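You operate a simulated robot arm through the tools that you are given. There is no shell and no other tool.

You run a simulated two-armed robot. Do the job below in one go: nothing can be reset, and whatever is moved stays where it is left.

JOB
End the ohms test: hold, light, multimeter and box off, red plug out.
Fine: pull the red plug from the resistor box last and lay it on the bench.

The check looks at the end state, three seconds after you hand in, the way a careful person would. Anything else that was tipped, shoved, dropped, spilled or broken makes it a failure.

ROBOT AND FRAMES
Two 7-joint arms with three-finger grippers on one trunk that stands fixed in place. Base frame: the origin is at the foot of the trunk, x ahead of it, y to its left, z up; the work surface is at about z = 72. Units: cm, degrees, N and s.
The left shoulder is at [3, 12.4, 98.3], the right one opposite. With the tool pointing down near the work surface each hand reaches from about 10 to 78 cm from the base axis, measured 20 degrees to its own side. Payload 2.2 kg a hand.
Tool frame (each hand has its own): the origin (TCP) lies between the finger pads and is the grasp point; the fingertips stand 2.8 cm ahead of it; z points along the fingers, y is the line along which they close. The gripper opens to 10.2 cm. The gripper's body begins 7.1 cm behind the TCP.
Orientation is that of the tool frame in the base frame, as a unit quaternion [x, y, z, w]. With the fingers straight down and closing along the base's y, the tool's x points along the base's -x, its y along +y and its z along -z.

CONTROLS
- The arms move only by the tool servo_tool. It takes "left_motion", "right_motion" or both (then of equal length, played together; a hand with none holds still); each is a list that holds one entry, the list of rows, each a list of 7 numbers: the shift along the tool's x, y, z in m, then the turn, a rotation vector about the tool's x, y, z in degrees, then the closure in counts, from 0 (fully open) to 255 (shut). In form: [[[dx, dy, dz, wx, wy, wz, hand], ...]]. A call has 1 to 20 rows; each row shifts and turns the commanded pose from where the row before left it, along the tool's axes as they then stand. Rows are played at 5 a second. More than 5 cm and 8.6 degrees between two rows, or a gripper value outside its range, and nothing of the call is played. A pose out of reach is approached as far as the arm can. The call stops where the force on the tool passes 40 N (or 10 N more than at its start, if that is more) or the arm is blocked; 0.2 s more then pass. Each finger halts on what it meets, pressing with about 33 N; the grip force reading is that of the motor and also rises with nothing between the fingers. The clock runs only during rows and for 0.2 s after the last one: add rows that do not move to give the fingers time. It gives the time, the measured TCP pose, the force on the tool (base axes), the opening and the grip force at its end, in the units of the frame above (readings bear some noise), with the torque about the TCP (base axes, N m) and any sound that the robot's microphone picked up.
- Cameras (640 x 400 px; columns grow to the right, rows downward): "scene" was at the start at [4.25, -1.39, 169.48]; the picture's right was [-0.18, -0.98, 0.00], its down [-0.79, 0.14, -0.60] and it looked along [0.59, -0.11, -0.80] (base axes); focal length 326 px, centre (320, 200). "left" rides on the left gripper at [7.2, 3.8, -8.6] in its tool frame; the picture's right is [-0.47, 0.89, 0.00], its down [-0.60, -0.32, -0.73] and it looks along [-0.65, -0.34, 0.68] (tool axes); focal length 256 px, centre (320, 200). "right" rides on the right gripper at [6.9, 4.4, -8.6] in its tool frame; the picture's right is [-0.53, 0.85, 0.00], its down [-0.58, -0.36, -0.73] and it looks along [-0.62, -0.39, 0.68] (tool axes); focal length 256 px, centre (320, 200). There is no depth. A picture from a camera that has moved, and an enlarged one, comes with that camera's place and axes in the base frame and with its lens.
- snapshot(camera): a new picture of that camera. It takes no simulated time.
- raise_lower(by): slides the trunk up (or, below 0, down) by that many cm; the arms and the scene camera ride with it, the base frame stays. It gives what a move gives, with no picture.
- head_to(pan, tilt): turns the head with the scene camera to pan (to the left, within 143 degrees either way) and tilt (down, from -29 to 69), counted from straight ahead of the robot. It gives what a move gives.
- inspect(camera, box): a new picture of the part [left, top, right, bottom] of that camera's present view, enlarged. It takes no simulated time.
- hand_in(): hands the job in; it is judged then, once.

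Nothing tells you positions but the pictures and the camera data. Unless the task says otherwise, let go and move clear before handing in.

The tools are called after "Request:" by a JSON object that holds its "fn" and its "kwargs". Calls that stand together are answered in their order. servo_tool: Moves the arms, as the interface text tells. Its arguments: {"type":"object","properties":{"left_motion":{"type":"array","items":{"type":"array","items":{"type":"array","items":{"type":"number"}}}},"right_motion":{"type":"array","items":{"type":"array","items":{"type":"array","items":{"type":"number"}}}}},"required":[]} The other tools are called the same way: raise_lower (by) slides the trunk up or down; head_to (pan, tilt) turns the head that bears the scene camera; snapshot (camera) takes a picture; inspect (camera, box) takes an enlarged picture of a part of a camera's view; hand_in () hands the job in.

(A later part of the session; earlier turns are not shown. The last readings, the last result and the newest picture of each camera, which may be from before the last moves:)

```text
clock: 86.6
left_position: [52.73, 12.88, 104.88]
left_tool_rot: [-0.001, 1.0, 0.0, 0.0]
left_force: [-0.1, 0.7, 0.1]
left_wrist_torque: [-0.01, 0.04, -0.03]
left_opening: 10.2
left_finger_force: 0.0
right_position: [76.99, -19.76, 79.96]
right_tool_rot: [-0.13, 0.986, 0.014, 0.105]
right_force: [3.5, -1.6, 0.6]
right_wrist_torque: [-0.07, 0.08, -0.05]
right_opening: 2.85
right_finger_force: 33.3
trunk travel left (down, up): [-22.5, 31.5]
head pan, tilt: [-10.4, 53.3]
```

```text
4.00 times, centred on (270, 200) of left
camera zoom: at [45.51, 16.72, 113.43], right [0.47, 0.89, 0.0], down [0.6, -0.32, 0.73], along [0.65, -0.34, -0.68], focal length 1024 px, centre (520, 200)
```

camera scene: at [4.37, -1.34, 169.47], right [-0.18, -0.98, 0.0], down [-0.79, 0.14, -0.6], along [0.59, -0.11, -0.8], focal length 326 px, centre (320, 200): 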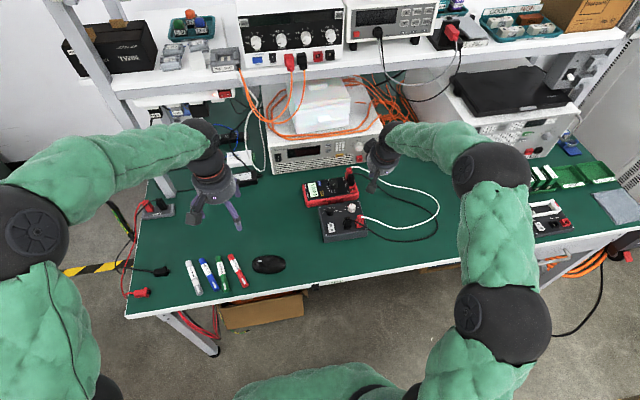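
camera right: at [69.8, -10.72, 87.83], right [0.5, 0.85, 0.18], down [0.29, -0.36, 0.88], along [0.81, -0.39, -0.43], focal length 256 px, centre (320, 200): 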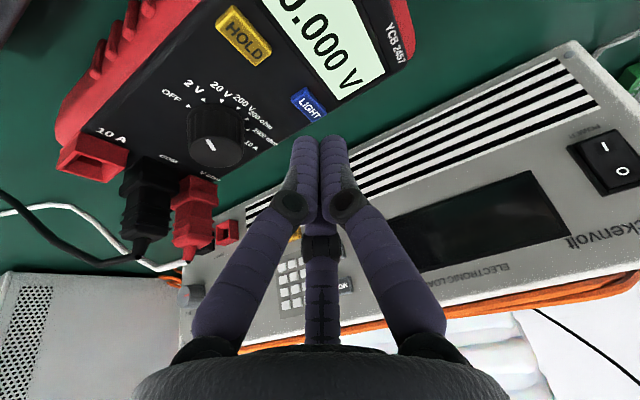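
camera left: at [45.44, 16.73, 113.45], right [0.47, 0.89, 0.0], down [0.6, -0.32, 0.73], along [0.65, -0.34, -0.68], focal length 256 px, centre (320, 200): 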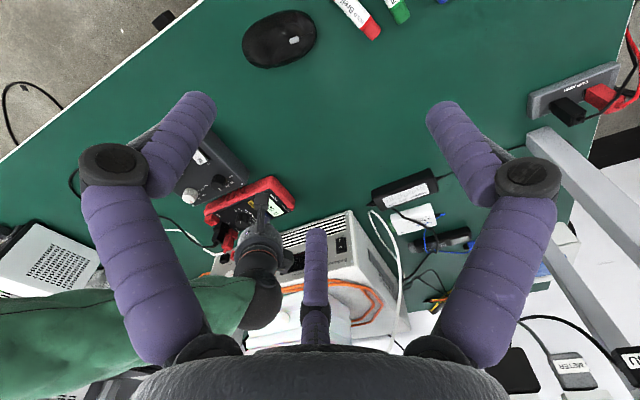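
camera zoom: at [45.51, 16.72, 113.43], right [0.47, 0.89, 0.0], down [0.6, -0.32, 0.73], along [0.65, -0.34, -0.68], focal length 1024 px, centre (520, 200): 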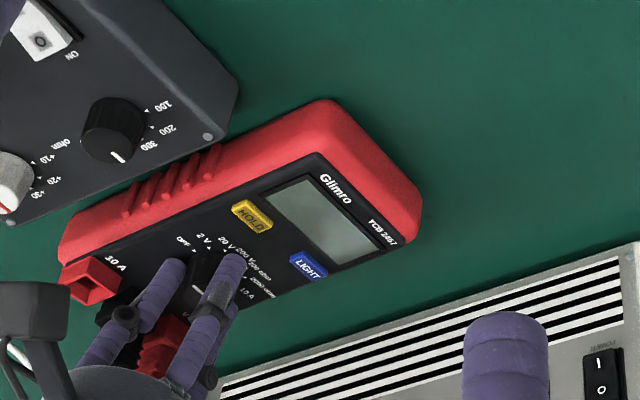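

The meter is off with its LCD grey. I'll let go and test LIGHT with the meter off, using an even number of presses so nothing is lost.

Request:
{"fn": "servo_tool", "kwargs": {"right_motion": [[[0, 0, 0, 0, 0, 0, 180], [0, 0, 0, 0, 0, 0, 150], [0, 0, 0, 0, 0, 0, 117], [0, 0, 0, 0, 0, 0, 117], [-0.0047, 0, -0.022, 0, 0, 0, 117], [-0.0047, 0, -0.022, 0, 0, 0, 117], [0, 0, 0, 1.56, 0, 7.336, 200], [0, 0, 0, 1.56, 0, 7.336, 255], [0, 0, 0, 0, -8, 0, 255], [-0.0054, 0.0235, 0.01685, 0, 0, 0, 255], [-0.0054, 0.0235, 0.01685, 0, 0, 0, 255], [0, 0, 0, 8, 0, 0, 255], [0, 0, 0, 8, 0, 0, 255], [0, 0, 0, 4, 0, 0, 255], [0, 0, 0, 0, 0, 0, 255]]]}}

Request:
{"fn": "inspect", "kwargs": {"camera": "right", "box": [220, 0, 420, 145]}}

Request:
{"fn": "inspect", "kwargs": {"camera": "left", "box": [260, 195, 300, 220]}}

```text
clock: 89.8
left_position: [52.72, 12.85, 104.87]
left_tool_rot: [0.001, 1.0, 0.0, 0.001]
left_force: [0.2, -0.2, -0.6]
left_wrist_torque: [-0.04, 0.06, 0.0]
left_opening: 10.17
left_finger_force: 0.0
right_position: [79.06, -15.09, 81.68]
right_tool_rot: [0.031, 0.97, -0.171, 0.171]
right_force: [1.7, -0.7, 0.5]
right_wrist_torque: [-0.01, -0.01, 0.01]
right_opening: 0.19
right_finger_force: 31.6
trunk travel left (down, up): [-22.5, 31.5]
head pan, tilt: [-10.4, 53.3]
```

```text
2.76 times, centred on (320, 72) of right
camera zoom: at [70.43, -8.02, 85.53], right [0.6, 0.79, -0.09], down [0.26, -0.09, 0.96], along [0.75, -0.6, -0.26], focal length 706 px, centre (320, 552)
```

zoom: 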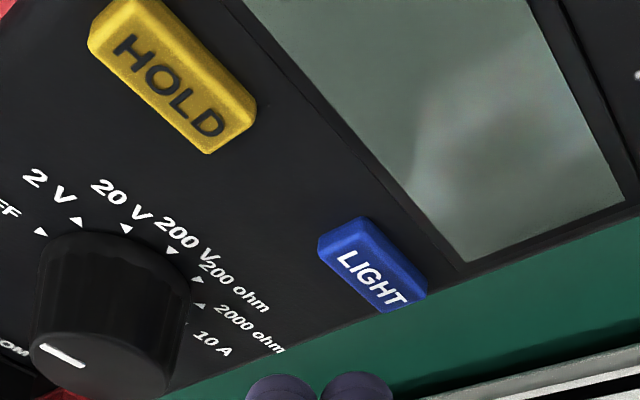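

```text
16.00 times, centred on (280, 208) of left
camera zoom: at [45.48, 16.72, 113.44], right [0.47, 0.89, 0.0], down [0.6, -0.32, 0.73], along [0.65, -0.34, -0.68], focal length 4096 px, centre (960, 80)
```

zoom: 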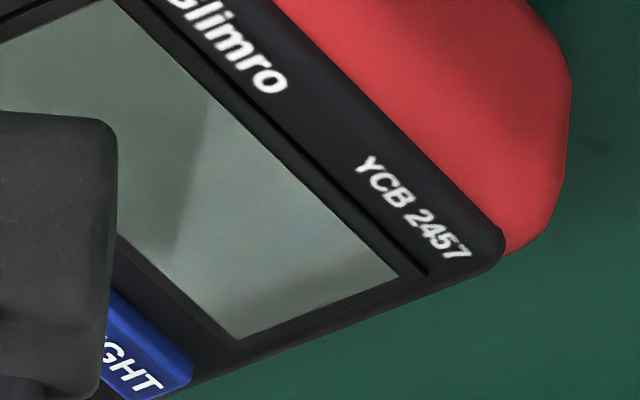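

The powered-off LCD shows reflections and shadows, so it isn't emitting. I'll tap LIGHT once now and look.

Request:
{"fn": "servo_tool", "kwargs": {"right_motion": [[[0.0034, 0.0032, 0.0088, 0, 0, 0, 255], [0.0024, 0.0023, 0.0062, 0, 0, 0, 255], [0.002, 0.0019, 0.0053, 0, 0, 0, 255], [-0.0034, -0.0032, -0.0088, 0, 0, 0, 255], [-0.0044, -0.0042, -0.0115, 0, 0, 0, 255], [0, 0, 0, 0, 0, 0, 255]]]}}

Request:
{"fn": "inspect", "kwargs": {"camera": "right", "box": [220, 0, 420, 145]}}

Request:
{"fn": "inspect", "kwargs": {"camera": "left", "box": [260, 195, 300, 220]}}

```text
clock: 91.2
left_position: [52.72, 12.83, 104.89]
left_tool_rot: [0.0, 1.0, 0.0, 0.0]
left_force: [0.0, -0.1, 0.6]
left_wrist_torque: [-0.01, 0.05, 0.01]
left_opening: 10.2
left_finger_force: 0.1
right_position: [78.99, -15.2, 81.79]
right_tool_rot: [0.03, 0.97, -0.172, 0.171]
right_force: [-0.3, -0.8, 0.4]
right_wrist_torque: [0.03, -0.02, 0.02]
right_opening: 0.22
right_finger_force: 31.7
trunk travel left (down, up): [-22.5, 31.5]
head pan, tilt: [-10.4, 53.3]
heard: click
```

```text
2.76 times, centred on (320, 72) of right
camera zoom: at [70.3, -8.1, 85.5], right [0.6, 0.79, -0.09], down [0.27, -0.09, 0.96], along [0.75, -0.6, -0.27], focal length 706 px, centre (320, 552)
```

zoom: 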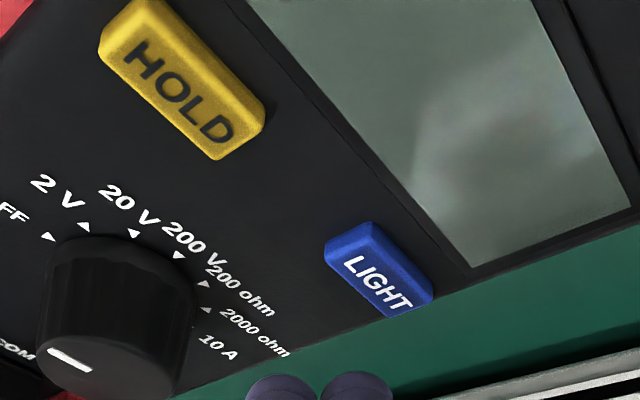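

```text
16.00 times, centred on (280, 208) of left
camera zoom: at [45.49, 16.72, 113.43], right [0.47, 0.89, 0.0], down [0.6, -0.32, 0.73], along [0.65, -0.34, -0.68], focal length 4096 px, centre (960, 80)
```

zoom: 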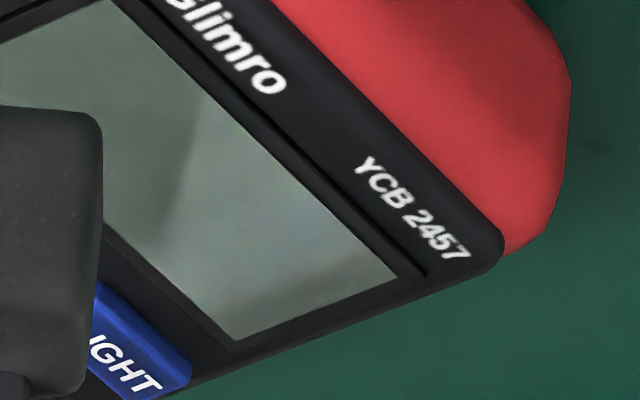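

No change with the meter off. One more tap to restore the parity.

Request:
{"fn": "servo_tool", "kwargs": {"right_motion": [[[0.0034, 0.0032, 0.0088, 0, 0, 0, 255], [0.0024, 0.0023, 0.0062, 0, 0, 0, 255], [0.002, 0.0019, 0.0053, 0, 0, 0, 255], [-0.0034, -0.0032, -0.0088, 0, 0, 0, 255], [-0.0044, -0.0042, -0.0115, 0, 0, 0, 255], [0, 0, 0, 0, 0, 0, 255]]]}}

Request:
{"fn": "snapshot", "kwargs": {"camera": "right"}}

```text
clock: 92.6
left_position: [52.74, 12.93, 104.73]
left_tool_rot: [0.0, 1.0, 0.0, 0.0]
left_force: [0.4, 0.2, 0.3]
left_wrist_torque: [0.0, -0.01, 0.01]
left_opening: 10.23
left_finger_force: 0.1
right_position: [79.03, -14.97, 81.56]
right_tool_rot: [0.03, 0.97, -0.172, 0.172]
right_force: [-0.8, 0.4, -0.1]
right_wrist_torque: [0.02, -0.01, 0.01]
right_opening: 0.2
right_finger_force: 31.6
trunk travel left (down, up): [-22.5, 31.5]
head pan, tilt: [-10.4, 53.3]
heard: click
```

```text
taken
camera right: at [70.31, -8.0, 85.47], right [0.6, 0.79, -0.09], down [0.26, -0.09, 0.96], along [0.75, -0.6, -0.27], focal length 256 px, centre (320, 200)
```

right: 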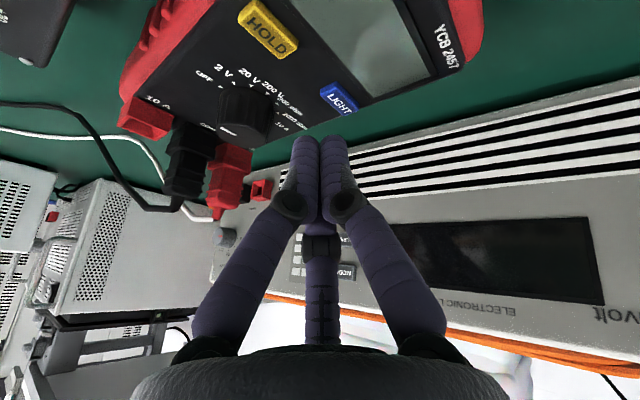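

The meter part is done. Next is the box rocker's O end at about (61, -15.3, 77.4). I'll lift, move back over the box and set the tool vertical with a slight roll.

Request:
{"fn": "servo_tool", "kwargs": {"right_motion": [[[-0.0103, -0.0096, -0.0265, 0, 0, 0, 255], [-0.0103, -0.0096, -0.0265, 0, 0, 0, 255], [0, 0, 0, -8, 0, 0, 255], [0, 0, 0, -8, 0, 0, 255], [0, 0, 0, -4, 0, 0, 255], [0.0423, 0, -0.0154, 0, 0, 0, 255], [0.0423, 0, -0.0154, 0, 0, 0, 255], [0.0423, 0, -0.0154, 0, 0, 0, 255], [0.0423, 0, -0.0154, 0, 0, 0, 255], [0, 0, 0, 0, 7, 0, 255], [0, 0, 0, 0, 7, 0, 255], [0, 0, 0, 0, 6, 0, 255], [0, 0, 0, 0, 0, 0, 255], [0, 0, 0, 0, 0, 0, 255]]]}}

Request:
{"fn": "snapshot", "kwargs": {"camera": "right"}}

Request:
{"fn": "inspect", "kwargs": {"camera": "left", "box": [150, 100, 310, 230]}}

```text
clock: 95.6
left_position: [52.74, 12.91, 104.79]
left_tool_rot: [0.0, 1.0, 0.0, -0.001]
left_force: [0.4, 0.0, -0.8]
left_wrist_torque: [0.01, 0.07, 0.02]
left_opening: 10.21
left_finger_force: 0.1
right_position: [61.09, -14.97, 87.81]
right_tool_rot: [0.0, 1.0, 0.0, -0.001]
right_force: [0.9, -0.5, 0.1]
right_wrist_torque: [-0.01, -0.01, -0.02]
right_opening: 0.21
right_finger_force: 31.5
trunk travel left (down, up): [-22.5, 31.5]
head pan, tilt: [-10.4, 53.3]
```

```text
taken
camera right: at [54.27, -10.65, 96.27], right [0.53, 0.85, 0.0], down [0.58, -0.36, 0.73], along [0.62, -0.39, -0.68], focal length 256 px, centre (320, 200)
```

right: 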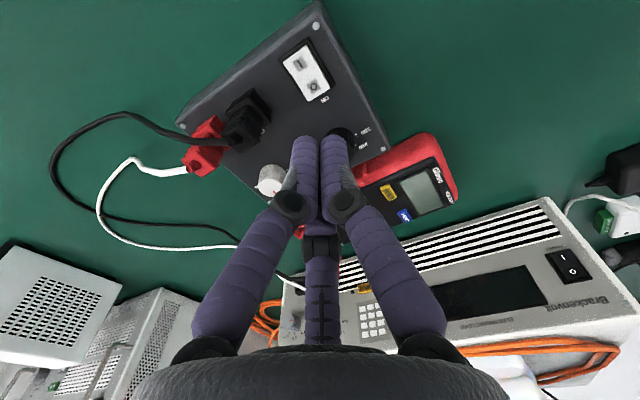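

```text
3.08 times, centred on (230, 165) of left
camera zoom: at [45.51, 16.73, 113.42], right [0.47, 0.89, 0.0], down [0.6, -0.32, 0.73], along [0.65, -0.34, -0.68], focal length 788 px, centre (597, 308)
```

zoom: 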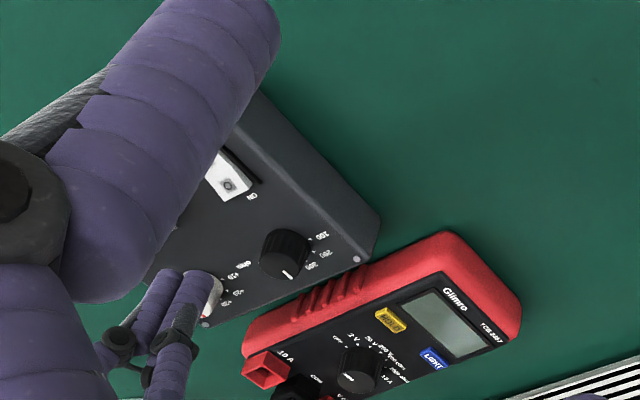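

Request:
{"fn": "inspect", "kwargs": {"camera": "right", "box": [170, 20, 370, 220]}}

Request:
{"fn": "inspect", "kwargs": {"camera": "right", "box": [270, 35, 350, 105]}}

```text
2.00 times, centred on (270, 120) of right
camera zoom: at [54.27, -10.65, 96.27], right [0.53, 0.85, 0.0], down [0.58, -0.36, 0.73], along [0.62, -0.39, -0.68], focal length 512 px, centre (420, 360)
```

zoom: 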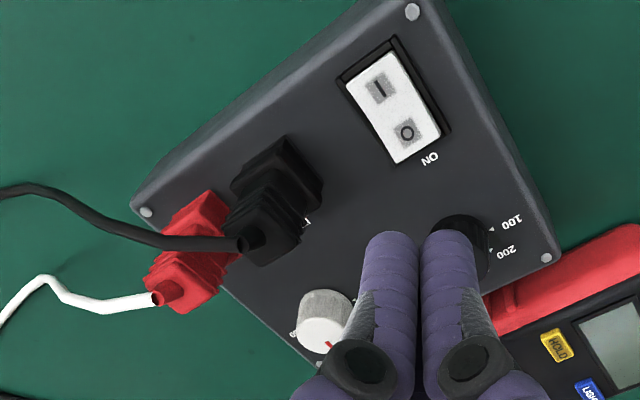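

```text
5.71 times, centred on (310, 70) of right
camera zoom: at [54.27, -10.65, 96.27], right [0.53, 0.85, 0.0], down [0.58, -0.36, 0.73], along [0.62, -0.39, -0.68], focal length 1463 px, centre (377, 943)
```

zoom: 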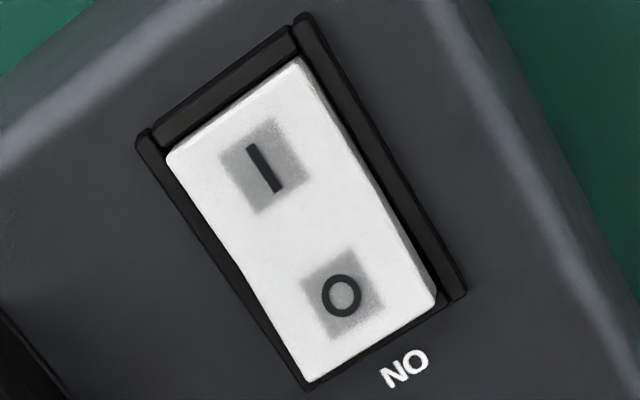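

The O end is at (60.9, -15.3). I'll align, roll, and descend to just above it.

Request:
{"fn": "servo_tool", "kwargs": {"right_motion": [[[0.0022, -0.0042, 0, 0, 0, 0, 255], [0, 0, 0, 8, 0, 0, 255], [0, 0, 0, 8, 0, 0, 255], [0, 0, 0, 4, 0, 0, 255], [0, 0.0111, 0.0306, 0, 0, 0, 255], [0, 0.0106, 0.0291, 0, 0, 0, 255], [0, 0, 0, 0, 0, 0, 255], [0, 0, 0, 0, 0, 0, 255]]]}}

Request:
{"fn": "snapshot", "kwargs": {"camera": "right"}}

Request:
{"fn": "inspect", "kwargs": {"camera": "right", "box": [260, 80, 380, 180]}}

Request:
{"fn": "inspect", "kwargs": {"camera": "scene", "box": [310, 200, 370, 240]}}

```text
clock: 97.4
left_position: [52.7, 12.83, 104.92]
left_tool_rot: [0.0, 1.0, -0.001, 0.0]
left_force: [0.2, 0.4, -0.8]
left_wrist_torque: [0.02, -0.01, 0.0]
left_opening: 10.2
left_finger_force: 0.0
right_position: [60.76, -15.43, 81.27]
right_tool_rot: [0.0, 0.985, -0.175, -0.001]
right_force: [0.0, -0.4, 0.4]
right_wrist_torque: [0.02, -0.01, 0.0]
right_opening: 0.2
right_finger_force: 31.7
trunk travel left (down, up): [-22.5, 31.5]
head pan, tilt: [-10.4, 53.3]
```

```text
taken
camera right: at [53.93, -8.42, 88.04], right [0.53, 0.79, -0.29], down [0.58, -0.09, 0.81], along [0.62, -0.6, -0.51], focal length 256 px, centre (320, 200)
```

right: 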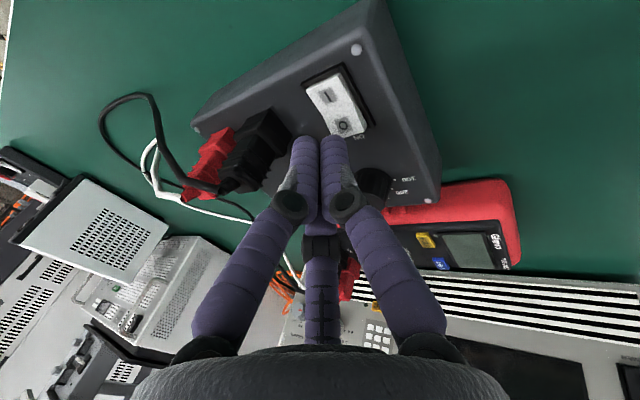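

```text
4.00 times, centred on (320, 130) of right
camera zoom: at [53.93, -8.42, 88.04], right [0.53, 0.79, -0.29], down [0.58, -0.09, 0.81], along [0.62, -0.6, -0.51], focal length 1024 px, centre (320, 480)
```

zoom: 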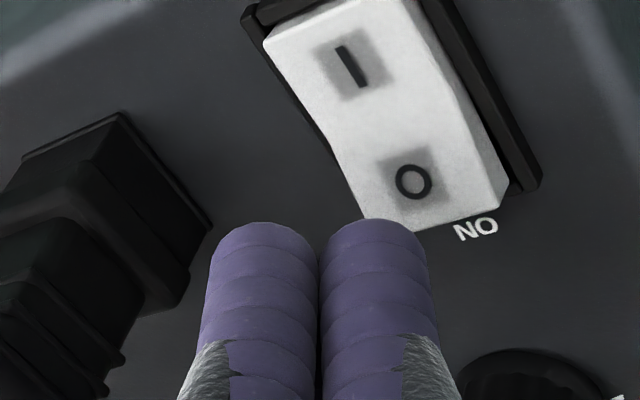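

```text
10.00 times, centred on (340, 220) of scene
camera zoom: at [4.28, -1.38, 169.48], right [-0.18, -0.98, 0.0], down [-0.79, 0.14, -0.6], along [0.59, -0.11, -0.8], focal length 3261 px, centre (120, 0)
```

zoom: 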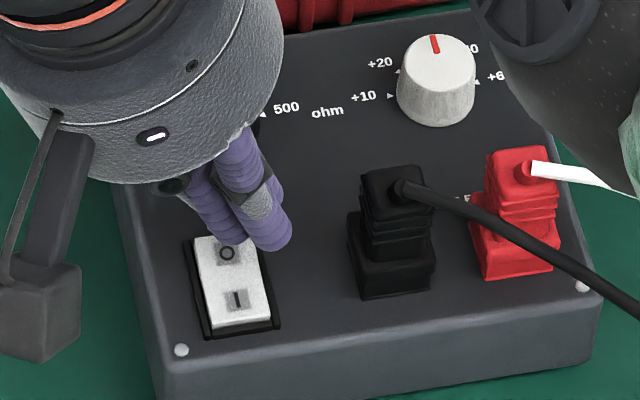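

I'll shift 3 mm toward the O end, then press down in small steps.

Request:
{"fn": "servo_tool", "kwargs": {"right_motion": [[[-0.0035, 0.0028, -0.001, 0, 0, 0, 255], [0, 0.0017, 0.0047, 0, 0, 0, 255], [0, 0.0004, 0.0011, 0, 0, 0, 255], [0, 0.0004, 0.0011, 0, 0, 0, 255], [0, 0.0004, 0.0011, 0, 0, 0, 255], [0, 0.0004, 0.0011, 0, 0, 0, 255], [0, 0.0004, 0.0011, 0, 0, 0, 255], [0, 0.0004, 0.0011, 0, 0, 0, 255], [0, 0.0004, 0.0011, 0, 0, 0, 255], [0, 0, 0, 0, 0, 0, 255]]]}}

Request:
{"fn": "inspect", "kwargs": {"camera": "right", "box": [260, 80, 380, 180]}}

Request:
{"fn": "inspect", "kwargs": {"camera": "scene", "box": [310, 200, 370, 240]}}

```text
clock: 99.6
left_position: [52.77, 12.87, 104.85]
left_tool_rot: [0.0, 1.0, 0.0, 0.0]
left_force: [-0.5, 0.8, -0.3]
left_wrist_torque: [-0.01, -0.01, 0.02]
left_opening: 10.2
left_finger_force: 0.1
right_position: [61.17, -15.07, 80.22]
right_tool_rot: [0.0, 0.985, -0.174, 0.001]
right_force: [-1.2, 2.0, 6.5]
right_wrist_torque: [0.06, 0.04, -0.01]
right_opening: 0.19
right_finger_force: 31.5
trunk travel left (down, up): [-22.5, 31.5]
head pan, tilt: [-10.4, 53.3]
```

```text
4.00 times, centred on (320, 130) of right
camera zoom: at [54.37, -8.13, 86.72], right [0.54, 0.79, -0.29], down [0.58, -0.09, 0.81], along [0.62, -0.6, -0.51], focal length 1024 px, centre (320, 480)
```

zoom: 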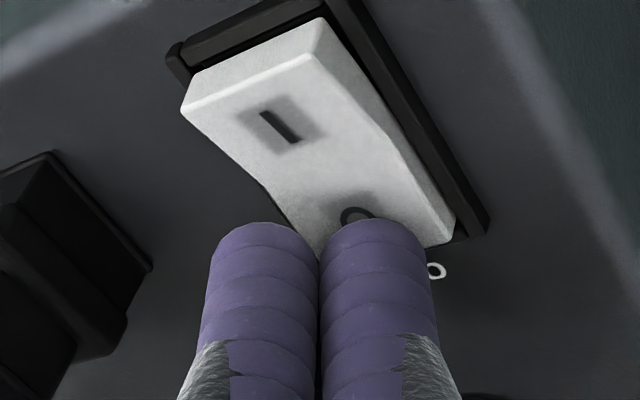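

```text
10.00 times, centred on (340, 220) of scene
camera zoom: at [4.18, -1.35, 169.49], right [-0.18, -0.98, 0.0], down [-0.79, 0.14, -0.6], along [0.59, -0.11, -0.8], focal length 3261 px, centre (120, 0)
```

zoom: 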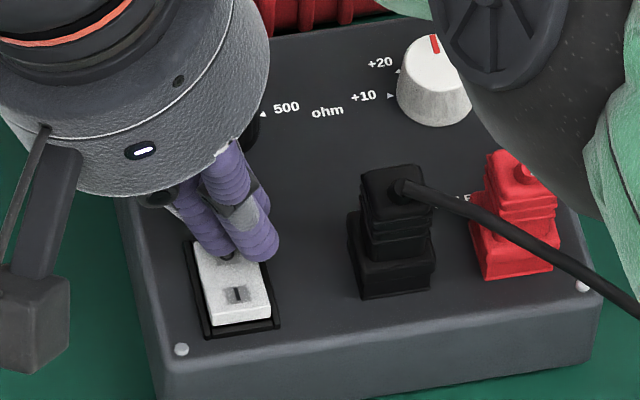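

The rocker is tilting, with the I end rising, but there's no click yet. A bit further.

Request:
{"fn": "servo_tool", "kwargs": {"right_motion": [[[0, 0.0004, 0.0011, 0, 0, 0, 255], [0, 0.0004, 0.0011, 0, 0, 0, 255], [0, 0.0004, 0.0011, 0, 0, 0, 255], [0, 0, 0, 0, 0, 0, 255]]]}}

Request:
{"fn": "inspect", "kwargs": {"camera": "right", "box": [260, 80, 380, 180]}}

```text
clock: 100.6
left_position: [52.46, 12.9, 105.06]
left_tool_rot: [0.0, 1.0, 0.0, 0.001]
left_force: [0.5, -0.3, -0.4]
left_wrist_torque: [0.01, -0.01, 0.0]
left_opening: 10.2
left_finger_force: 0.1
right_position: [61.18, -15.09, 80.13]
right_tool_rot: [0.001, 0.985, -0.174, 0.003]
right_force: [-5.8, -0.2, 36.2]
right_wrist_torque: [0.19, 0.23, -0.05]
right_opening: 0.2
right_finger_force: 31.4
trunk travel left (down, up): [-22.5, 31.5]
head pan, tilt: [-10.4, 53.3]
```

```text
4.00 times, centred on (320, 130) of right
camera zoom: at [54.33, -8.11, 86.63], right [0.54, 0.79, -0.29], down [0.57, -0.09, 0.82], along [0.62, -0.6, -0.5], focal length 1024 px, centre (320, 480)
```

zoom: 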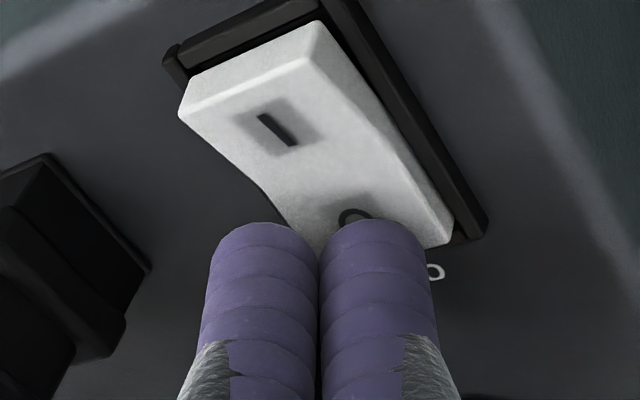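

It's bottomed out at 36 N. I'll lift and check that it stays flipped.

Request:
{"fn": "servo_tool", "kwargs": {"right_motion": [[[0, -0.0068, -0.0188, 0, 0, 0, 255], [0, -0.0103, -0.0282, 0, 0, 0, 255], [0, -0.0103, -0.0282, 0, 0, 0, 255], [0, 0, 0, -8, 0, 0, 255], [0, 0, 0, -8, 0, 0, 255], [0, 0, 0, -4, 0, 0, 255], [0, 0, 0, 0, 0, 0, 255]]]}}

Request:
{"fn": "inspect", "kwargs": {"camera": "right", "box": [250, 20, 370, 120]}}

Request:
{"fn": "inspect", "kwargs": {"camera": "scene", "box": [310, 200, 370, 240]}}

Request:
{"fn": "snapshot", "kwargs": {"camera": "right"}}

```text
clock: 102.2
left_position: [52.71, 12.94, 104.94]
left_tool_rot: [0.0, 1.0, 0.0, 0.0]
left_force: [1.0, -0.2, 0.4]
left_wrist_torque: [-0.01, -0.02, -0.01]
left_opening: 10.2
left_finger_force: 0.0
right_position: [61.17, -15.12, 87.69]
right_tool_rot: [0.0, 1.0, 0.001, -0.001]
right_force: [0.3, -0.5, 0.2]
right_wrist_torque: [-0.02, -0.01, 0.01]
right_opening: 0.2
right_finger_force: 30.4
trunk travel left (down, up): [-22.5, 31.5]
head pan, tilt: [-10.4, 53.3]
```

```text
4.00 times, centred on (310, 70) of right
camera zoom: at [54.38, -10.79, 96.29], right [0.53, 0.85, 0.0], down [0.58, -0.37, 0.73], along [0.62, -0.39, -0.68], focal length 1024 px, centre (360, 720)
```

zoom: 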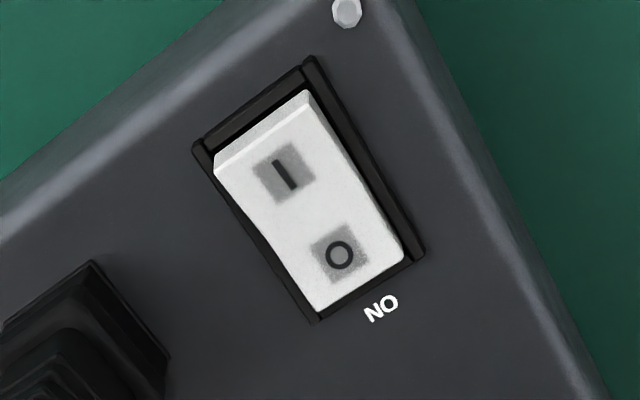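

```text
10.00 times, centred on (340, 220) of scene
camera zoom: at [4.26, -1.36, 169.48], right [-0.18, -0.98, 0.0], down [-0.79, 0.14, -0.6], along [0.59, -0.11, -0.8], focal length 3261 px, centre (120, 0)
```

zoom: 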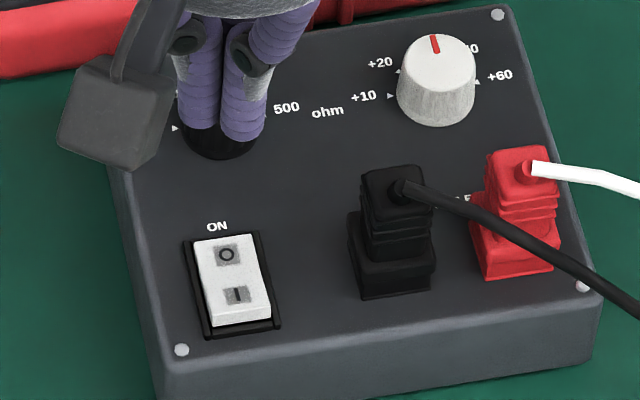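

```text
taken
camera right: at [54.38, -10.79, 96.29], right [0.53, 0.85, 0.0], down [0.58, -0.37, 0.73], along [0.62, -0.39, -0.68], focal length 256 px, centre (320, 200)
```

right: 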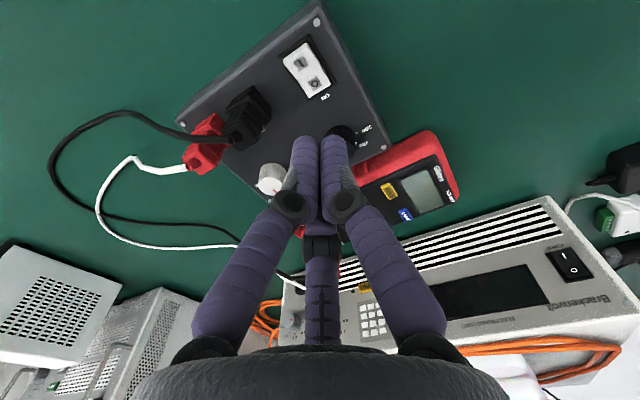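

The rocker now has O down and I up, and it stays; the live 330 ohm reading confirmed I was "on" before. Next is the red plug. I'll study the plug and both cables closely before gripping.

Request:
{"fn": "inspect", "kwargs": {"camera": "right", "box": [170, 80, 280, 185]}}

Request:
{"fn": "inspect", "kwargs": {"camera": "scene", "box": [340, 205, 372, 232]}}

Request:
{"fn": "inspect", "kwargs": {"camera": "scene", "box": [310, 150, 450, 250]}}

```text
3.81 times, centred on (225, 132) of right
camera zoom: at [54.38, -10.79, 96.29], right [0.53, 0.85, 0.0], down [0.58, -0.37, 0.73], along [0.62, -0.39, -0.68], focal length 975 px, centre (682, 457)
```

zoom: 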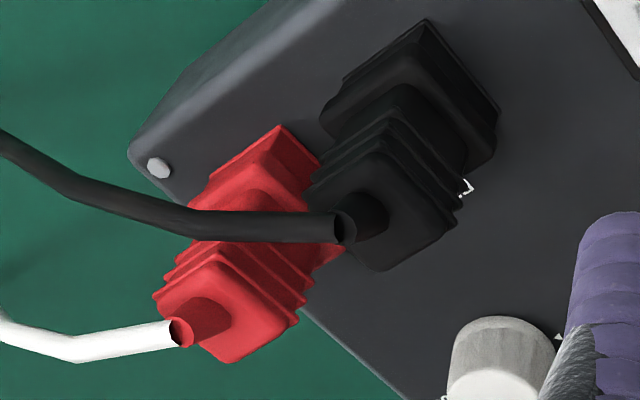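

```text
14.81 times, centred on (356, 218) of scene
camera zoom: at [4.26, -1.36, 169.48], right [-0.18, -0.98, 0.0], down [-0.79, 0.14, -0.6], along [0.59, -0.11, -0.8], focal length 4832 px, centre (-213, -74)
```

zoom: 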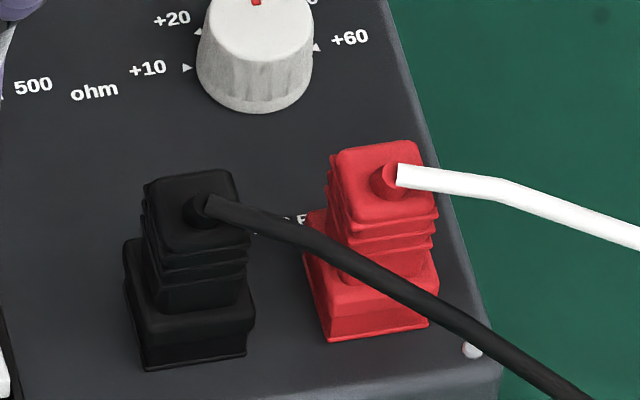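

```text
4.00 times, centred on (380, 200) of scene
camera zoom: at [4.26, -1.36, 169.48], right [-0.18, -0.98, 0.0], down [-0.79, 0.14, -0.6], along [0.59, -0.11, -0.8], focal length 1305 px, centre (80, 200)
```

zoom: 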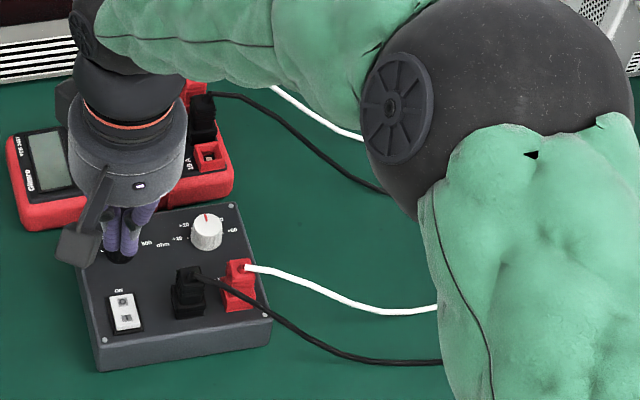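

The red plug body (about 1.9 cm wide) is centred near (59.7, -24.6) with its top at z ≈ 81.4, above a fixed collar up to z ≈ 79. The black cable passes on the near side and the white one leaves toward -y. I'll hover above with a narrow opening, yawed 9.5° to match the box, closing along y and offset slightly to the far side.

Request:
{"fn": "servo_tool", "kwargs": {"right_motion": [[[0, 0, -0.025, 0, 0, 0, 255], [0.0049, -0.0473, 0, 0, 0, 0, 220], [0.0049, -0.0473, 0, 0, 0, 0, 175], [0, 0, 0, 0, 0, -4.75, 175], [0, 0, 0, 0, 0, -4.75, 175], [0, 0, 0, 0, 0, 0, 175], [0, 0, 0, 0, 0, 0, 175]]]}}

Request:
{"fn": "snapshot", "kwargs": {"camera": "right"}}

Request:
{"fn": "inspect", "kwargs": {"camera": "right", "box": [240, 30, 400, 150]}}

Request:
{"fn": "inspect", "kwargs": {"camera": "scene", "box": [330, 195, 380, 235]}}

```text
clock: 103.8
left_position: [52.68, 12.92, 104.94]
left_tool_rot: [0.0, 1.0, 0.0, 0.0]
left_force: [0.2, -0.1, 0.7]
left_wrist_torque: [-0.01, -0.01, 0.02]
left_opening: 10.21
left_finger_force: 0.1
right_position: [60.01, -24.66, 90.09]
right_tool_rot: [-0.083, 0.997, 0.0, 0.0]
right_force: [-0.4, -0.8, -0.4]
right_wrist_torque: [-0.01, 0.0, 0.0]
right_opening: 3.22
right_finger_force: 0.1
trunk travel left (down, up): [-22.5, 31.5]
head pan, tilt: [-10.4, 53.3]
```

```text
taken
camera right: at [52.64, -21.57, 98.77], right [0.39, 0.92, 0.0], down [0.63, -0.26, 0.73], along [0.67, -0.28, -0.68], focal length 256 px, centre (320, 200)
```

right: 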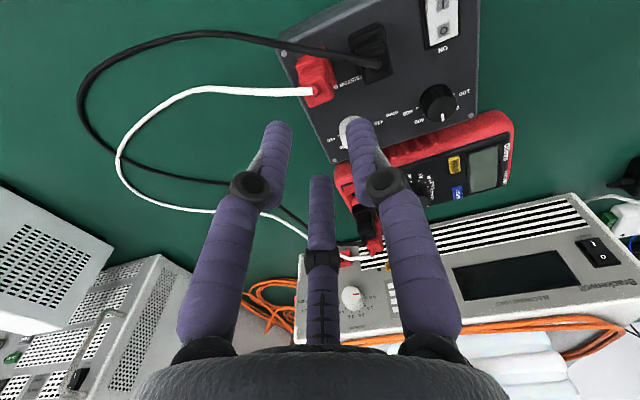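

```text
3.33 times, centred on (320, 90) of right
camera zoom: at [52.64, -21.57, 98.77], right [0.39, 0.92, 0.0], down [0.63, -0.26, 0.73], along [0.67, -0.28, -0.68], focal length 853 px, centre (320, 567)
```

zoom: 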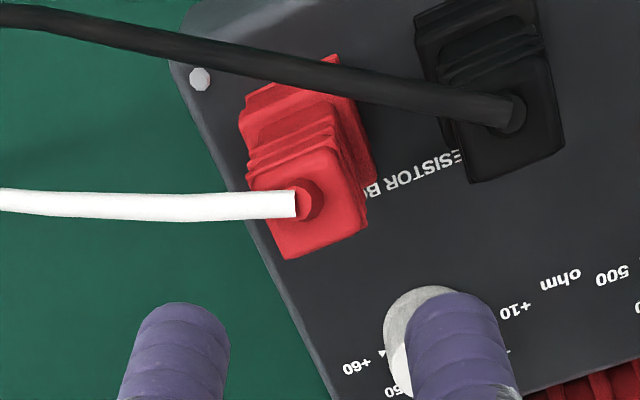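

```text
10.00 times, centred on (355, 215) of scene
camera zoom: at [4.25, -1.4, 169.48], right [-0.18, -0.98, 0.0], down [-0.79, 0.14, -0.6], along [0.59, -0.11, -0.8], focal length 3261 px, centre (-30, 50)
```

zoom: 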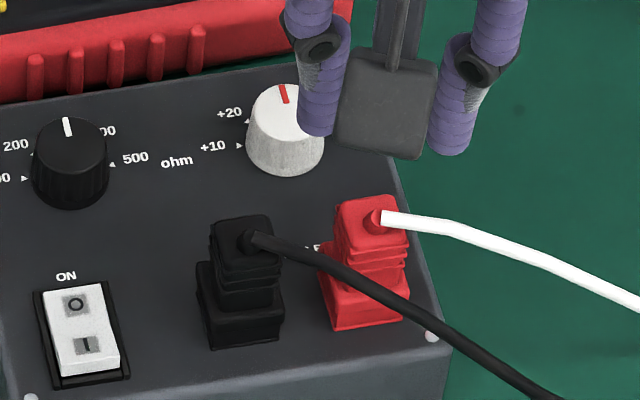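

Clearances look good: about 1 cm to the black cable and 0.8 cm to the white one. I'll descend to just around the plug body.

Request:
{"fn": "servo_tool", "kwargs": {"right_motion": [[[-0.002, 0, 0.03, 0, 0, 0, 175], [0, 0, 0.03, 0, 0, 0, 175], [0, 0, 0.01, 0, 0, 0, 175], [0, 0, 0, 0, 0, 0, 175]]]}}

Request:
{"fn": "inspect", "kwargs": {"camera": "right", "box": [220, 60, 420, 185]}}

Request:
{"fn": "inspect", "kwargs": {"camera": "scene", "box": [330, 195, 380, 235]}}

```text
clock: 104.8
left_position: [52.4, 12.81, 105.15]
left_tool_rot: [0.0, 1.0, -0.001, 0.002]
left_force: [-0.8, -0.3, 0.3]
left_wrist_torque: [0.02, -0.03, -0.02]
left_opening: 10.22
left_finger_force: 0.1
right_position: [60.09, -24.9, 83.15]
right_tool_rot: [-0.082, 0.997, -0.001, -0.001]
right_force: [-19.2, -12.7, 25.8]
right_wrist_torque: [-0.41, 0.74, 0.01]
right_opening: 5.27
right_finger_force: 10.7
trunk travel left (down, up): [-22.5, 31.5]
head pan, tilt: [-10.4, 53.3]
```

```text
3.20 times, centred on (320, 122) of right
camera zoom: at [52.63, -21.73, 91.84], right [0.39, 0.92, 0.0], down [0.63, -0.26, 0.73], along [0.67, -0.29, -0.68], focal length 819 px, centre (320, 448)
```

zoom: 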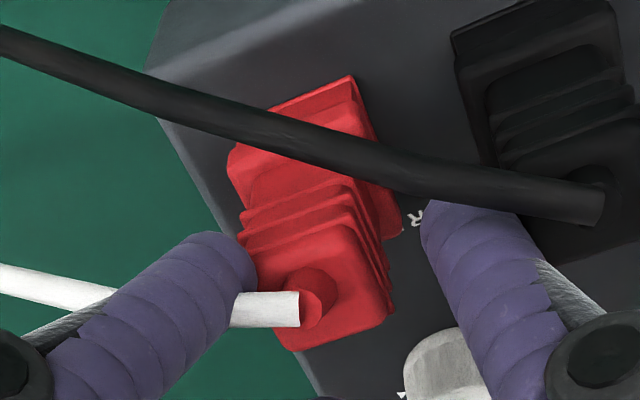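

```text
10.00 times, centred on (355, 215) of scene
camera zoom: at [3.78, -1.46, 169.5], right [-0.18, -0.98, 0.0], down [-0.79, 0.15, -0.6], along [0.59, -0.11, -0.8], focal length 3261 px, centre (-30, 50)
```

zoom: 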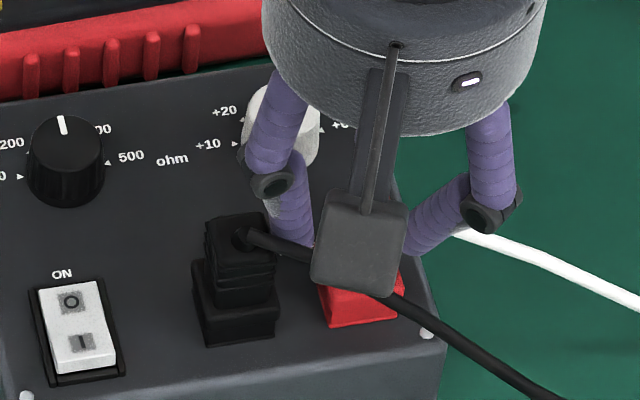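

Something blocked the descent: 26 N upward, and the fingers were pushed apart. I'll back straight up and look again.

Request:
{"fn": "servo_tool", "kwargs": {"right_motion": [[[0, 0, -0.01, 0, 0, 0, 175], [0, 0, -0.02, 0, 0, 0, 175], [0, 0, -0.03, 0, 0, 0, 175], [0, 0, 0, 0, 0, 0, 175]]]}}

Request:
{"fn": "inspect", "kwargs": {"camera": "right", "box": [220, 30, 420, 180]}}

Request:
{"fn": "inspect", "kwargs": {"camera": "scene", "box": [330, 195, 380, 235]}}

Request:
{"fn": "inspect", "kwargs": {"camera": "left", "box": [120, 100, 310, 230]}}

```text
clock: 105.8
left_position: [52.74, 12.78, 104.89]
left_tool_rot: [0.0, 1.0, 0.0, 0.0]
left_force: [-0.4, 0.4, 0.4]
left_wrist_torque: [-0.03, 0.01, -0.01]
left_opening: 10.22
left_finger_force: 0.1
right_position: [60.45, -24.66, 89.19]
right_tool_rot: [-0.083, 0.997, 0.0, 0.0]
right_force: [-0.8, -0.1, 0.6]
right_wrist_torque: [0.02, 0.01, -0.03]
right_opening: 3.19
right_finger_force: 0.0
trunk travel left (down, up): [-22.5, 31.5]
head pan, tilt: [-10.4, 53.3]
```

```text
2.67 times, centred on (320, 105) of right
camera zoom: at [53.0, -21.47, 97.84], right [0.39, 0.92, 0.0], down [0.63, -0.26, 0.73], along [0.67, -0.28, -0.68], focal length 683 px, centre (320, 453)
```

zoom: 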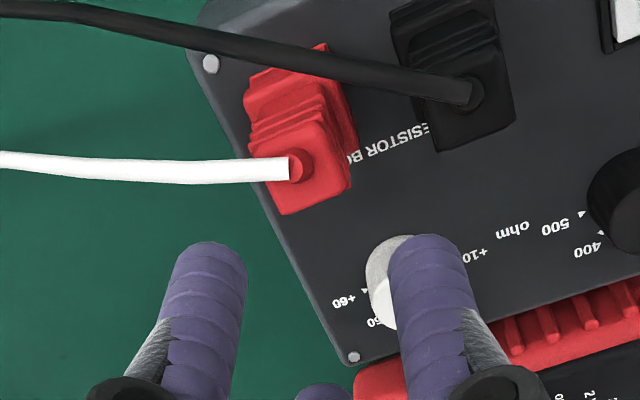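

```text
10.00 times, centred on (355, 215) of scene
camera zoom: at [4.29, -1.41, 169.47], right [-0.18, -0.98, 0.0], down [-0.79, 0.14, -0.6], along [0.59, -0.11, -0.8], focal length 3261 px, centre (-30, 50)
```

zoom: 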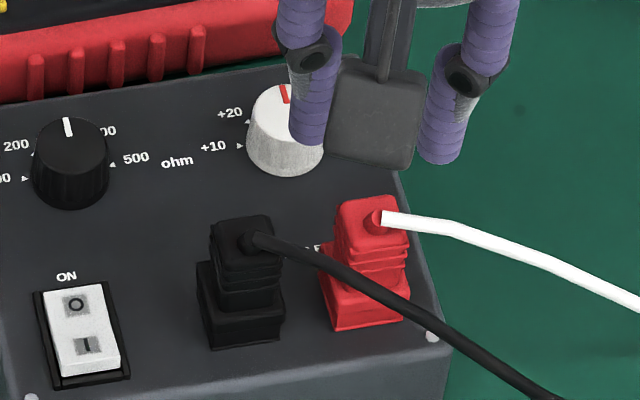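

```text
3.08 times, centred on (215, 165) of left
camera zoom: at [45.5, 16.71, 113.43], right [0.47, 0.89, 0.0], down [0.6, -0.32, 0.73], along [0.65, -0.34, -0.68], focal length 788 px, centre (643, 308)
```

zoom: 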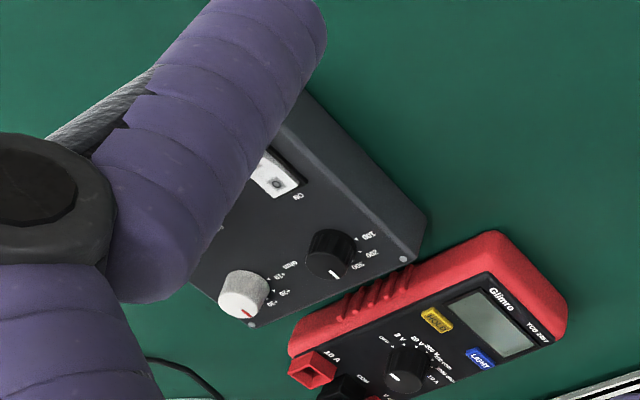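

Comparing the views, the hand actually shows three fingers at 120°. One of them sits on the near -y side, and it came down on the plug corner and white cable. Nothing moved. I'll yaw the hand to -17.5° so the fingers land clear of both cables and the black plug, and centre on (59.8, -24.7).

Request:
{"fn": "servo_tool", "kwargs": {"right_motion": [[[0, 0, 0, 0, 0, 6.75, 170], [0, 0, 0, 0, 0, 6.75, 170], [0, 0, 0, 0, 0, 6.75, 170], [0, 0, 0, 0, 0, 6.75, 170], [0.006, -0.0025, 0, 0, 0, 0, 170], [0, 0, 0, 0, 0, 0, 170], [0, 0, 0, 0, 0, 0, 170]]]}}

Request:
{"fn": "snapshot", "kwargs": {"camera": "right"}}

Request:
{"fn": "inspect", "kwargs": {"camera": "right", "box": [220, 30, 420, 180]}}

Request:
{"fn": "inspect", "kwargs": {"camera": "scene", "box": [330, 195, 380, 235]}}

```text
clock: 107.4
left_position: [52.73, 12.77, 104.96]
left_tool_rot: [0.0, 1.0, 0.0, 0.0]
left_force: [0.6, -0.6, 0.5]
left_wrist_torque: [0.01, 0.04, -0.02]
left_opening: 10.17
left_finger_force: 0.2
right_position: [59.8, -24.79, 89.24]
right_tool_rot: [0.151, 0.988, -0.001, 0.0]
right_force: [-0.4, 0.1, 0.1]
right_wrist_torque: [0.0, 0.03, -0.01]
right_opening: 3.37
right_finger_force: 0.0
trunk travel left (down, up): [-22.5, 31.5]
head pan, tilt: [-10.4, 53.3]
```

```text
taken
camera right: at [54.58, -18.42, 97.83], right [0.76, 0.65, 0.0], down [0.44, -0.52, 0.73], along [0.47, -0.56, -0.68], focal length 256 px, centre (320, 200)
```

right: 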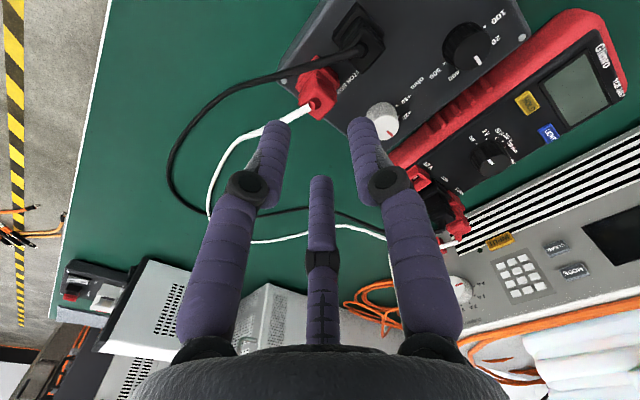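

```text
2.67 times, centred on (320, 105) of right
camera zoom: at [54.58, -18.42, 97.83], right [0.76, 0.65, 0.0], down [0.44, -0.52, 0.73], along [0.47, -0.56, -0.68], focal length 683 px, centre (320, 453)
```

zoom: 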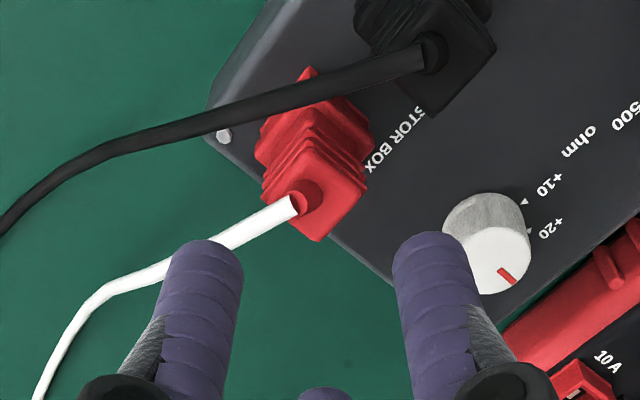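

```text
10.00 times, centred on (355, 215) of scene
camera zoom: at [4.24, -1.39, 169.48], right [-0.18, -0.98, 0.0], down [-0.79, 0.14, -0.6], along [0.59, -0.11, -0.8], focal length 3261 px, centre (-30, 50)
```

zoom: 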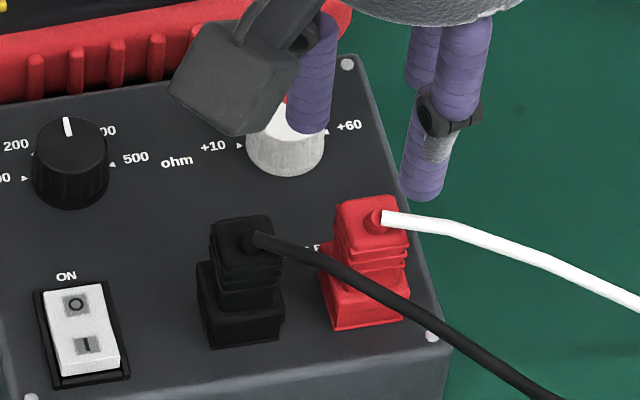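

The cable now leaves between two fingers. I'll lower to where the tips just pass the plug top and check the force.

Request:
{"fn": "servo_tool", "kwargs": {"right_motion": [[[0, 0, 0.02, 0, 0, 0, 170], [0, 0, 0.02, 0, 0, 0, 170], [0, 0, 0.01, 0, 0, 0, 170], [0, 0, 0.005, 0, 0, 0, 170], [0, 0, 0, 0, 0, 0, 170]]]}}

Request:
{"fn": "inspect", "kwargs": {"camera": "right", "box": [220, 60, 420, 210]}}

Request:
{"fn": "inspect", "kwargs": {"camera": "scene", "box": [330, 195, 380, 235]}}

```text
clock: 108.6
left_position: [52.67, 12.87, 104.9]
left_tool_rot: [0.0, 1.0, 0.0, 0.0]
left_force: [0.2, 0.0, 0.5]
left_wrist_torque: [-0.01, 0.0, 0.0]
left_opening: 10.2
left_finger_force: 0.1
right_position: [59.85, -24.62, 83.66]
right_tool_rot: [0.152, 0.988, -0.001, 0.0]
right_force: [0.6, -0.2, -0.6]
right_wrist_torque: [-0.01, -0.01, 0.03]
right_opening: 3.39
right_finger_force: 0.0
trunk travel left (down, up): [-22.5, 31.5]
head pan, tilt: [-10.4, 53.3]
```

```text
2.67 times, centred on (320, 135) of right
camera zoom: at [54.63, -18.4, 92.27], right [0.76, 0.65, 0.0], down [0.44, -0.52, 0.73], along [0.47, -0.56, -0.68], focal length 683 px, centre (320, 373)
```

zoom: 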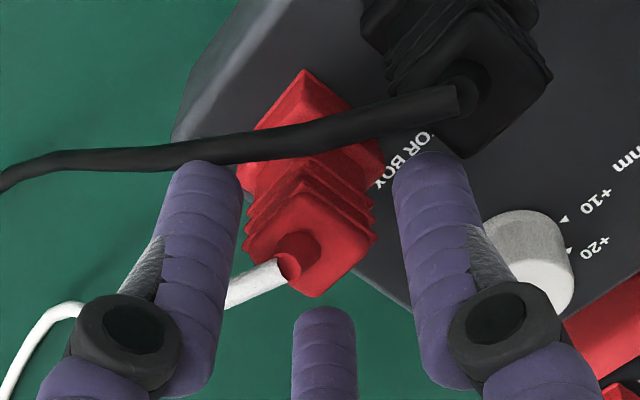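

```text
10.00 times, centred on (355, 215) of scene
camera zoom: at [4.25, -1.39, 169.48], right [-0.18, -0.98, 0.0], down [-0.79, 0.14, -0.6], along [0.59, -0.11, -0.8], focal length 3261 px, centre (-30, 50)
```

zoom: 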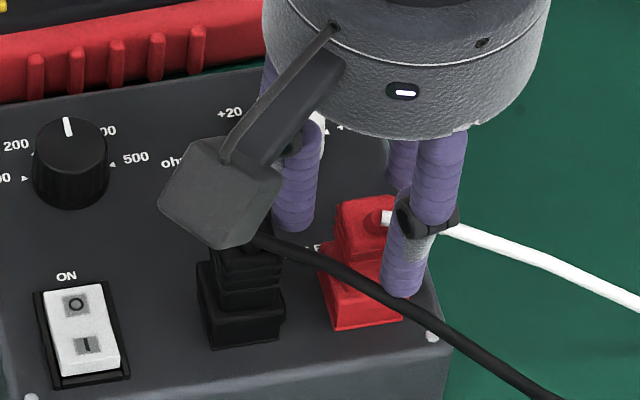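

All three fingers straddle the plug without contact. I'll shift 1.5 mm, lower 1.4 cm more, then close slowly.

Request:
{"fn": "servo_tool", "kwargs": {"right_motion": [[[-0.0004, -0.0014, 0.006, 0, 0, 0, 170], [0, 0, 0.005, 0, 0, 0, 170], [0, 0, 0.003, 0, 0, 0, 170], [0, 0, 0, 0, 0, 0, 170]]]}}

Request:
{"fn": "inspect", "kwargs": {"camera": "right", "box": [220, 60, 420, 210]}}

Request:
{"fn": "inspect", "kwargs": {"camera": "scene", "box": [330, 195, 380, 235]}}

```text
clock: 109.6
left_position: [52.64, 12.89, 104.83]
left_tool_rot: [0.0, 1.0, 0.0, 0.0]
left_force: [0.2, 0.2, -0.6]
left_wrist_torque: [0.02, -0.01, -0.01]
left_opening: 10.23
left_finger_force: 0.1
right_position: [59.79, -24.87, 82.24]
right_tool_rot: [0.151, 0.988, 0.0, 0.0]
right_force: [0.2, -0.5, -0.4]
right_wrist_torque: [0.01, 0.01, 0.01]
right_opening: 3.41
right_finger_force: 0.1
trunk travel left (down, up): [-22.5, 31.5]
head pan, tilt: [-10.4, 53.3]
```

```text
2.67 times, centred on (320, 135) of right
camera zoom: at [54.59, -18.59, 90.87], right [0.76, 0.65, 0.0], down [0.44, -0.52, 0.73], along [0.47, -0.56, -0.68], focal length 683 px, centre (320, 373)
```

zoom: 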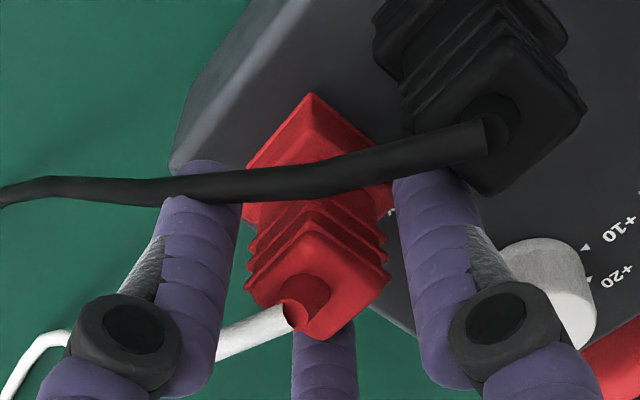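

```text
10.00 times, centred on (355, 215) of scene
camera zoom: at [4.26, -1.38, 169.48], right [-0.18, -0.98, 0.0], down [-0.79, 0.14, -0.6], along [0.59, -0.11, -0.8], focal length 3261 px, centre (-30, 50)
```

zoom: 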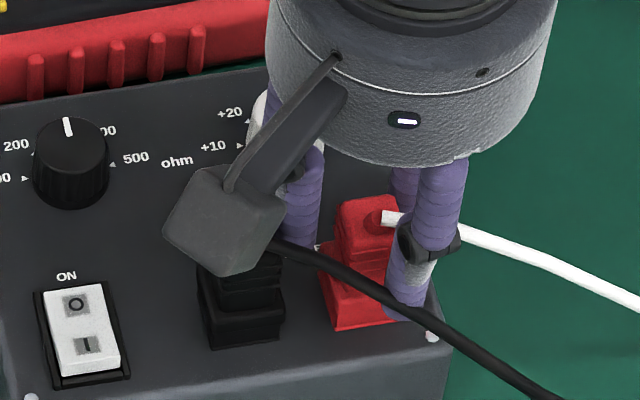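

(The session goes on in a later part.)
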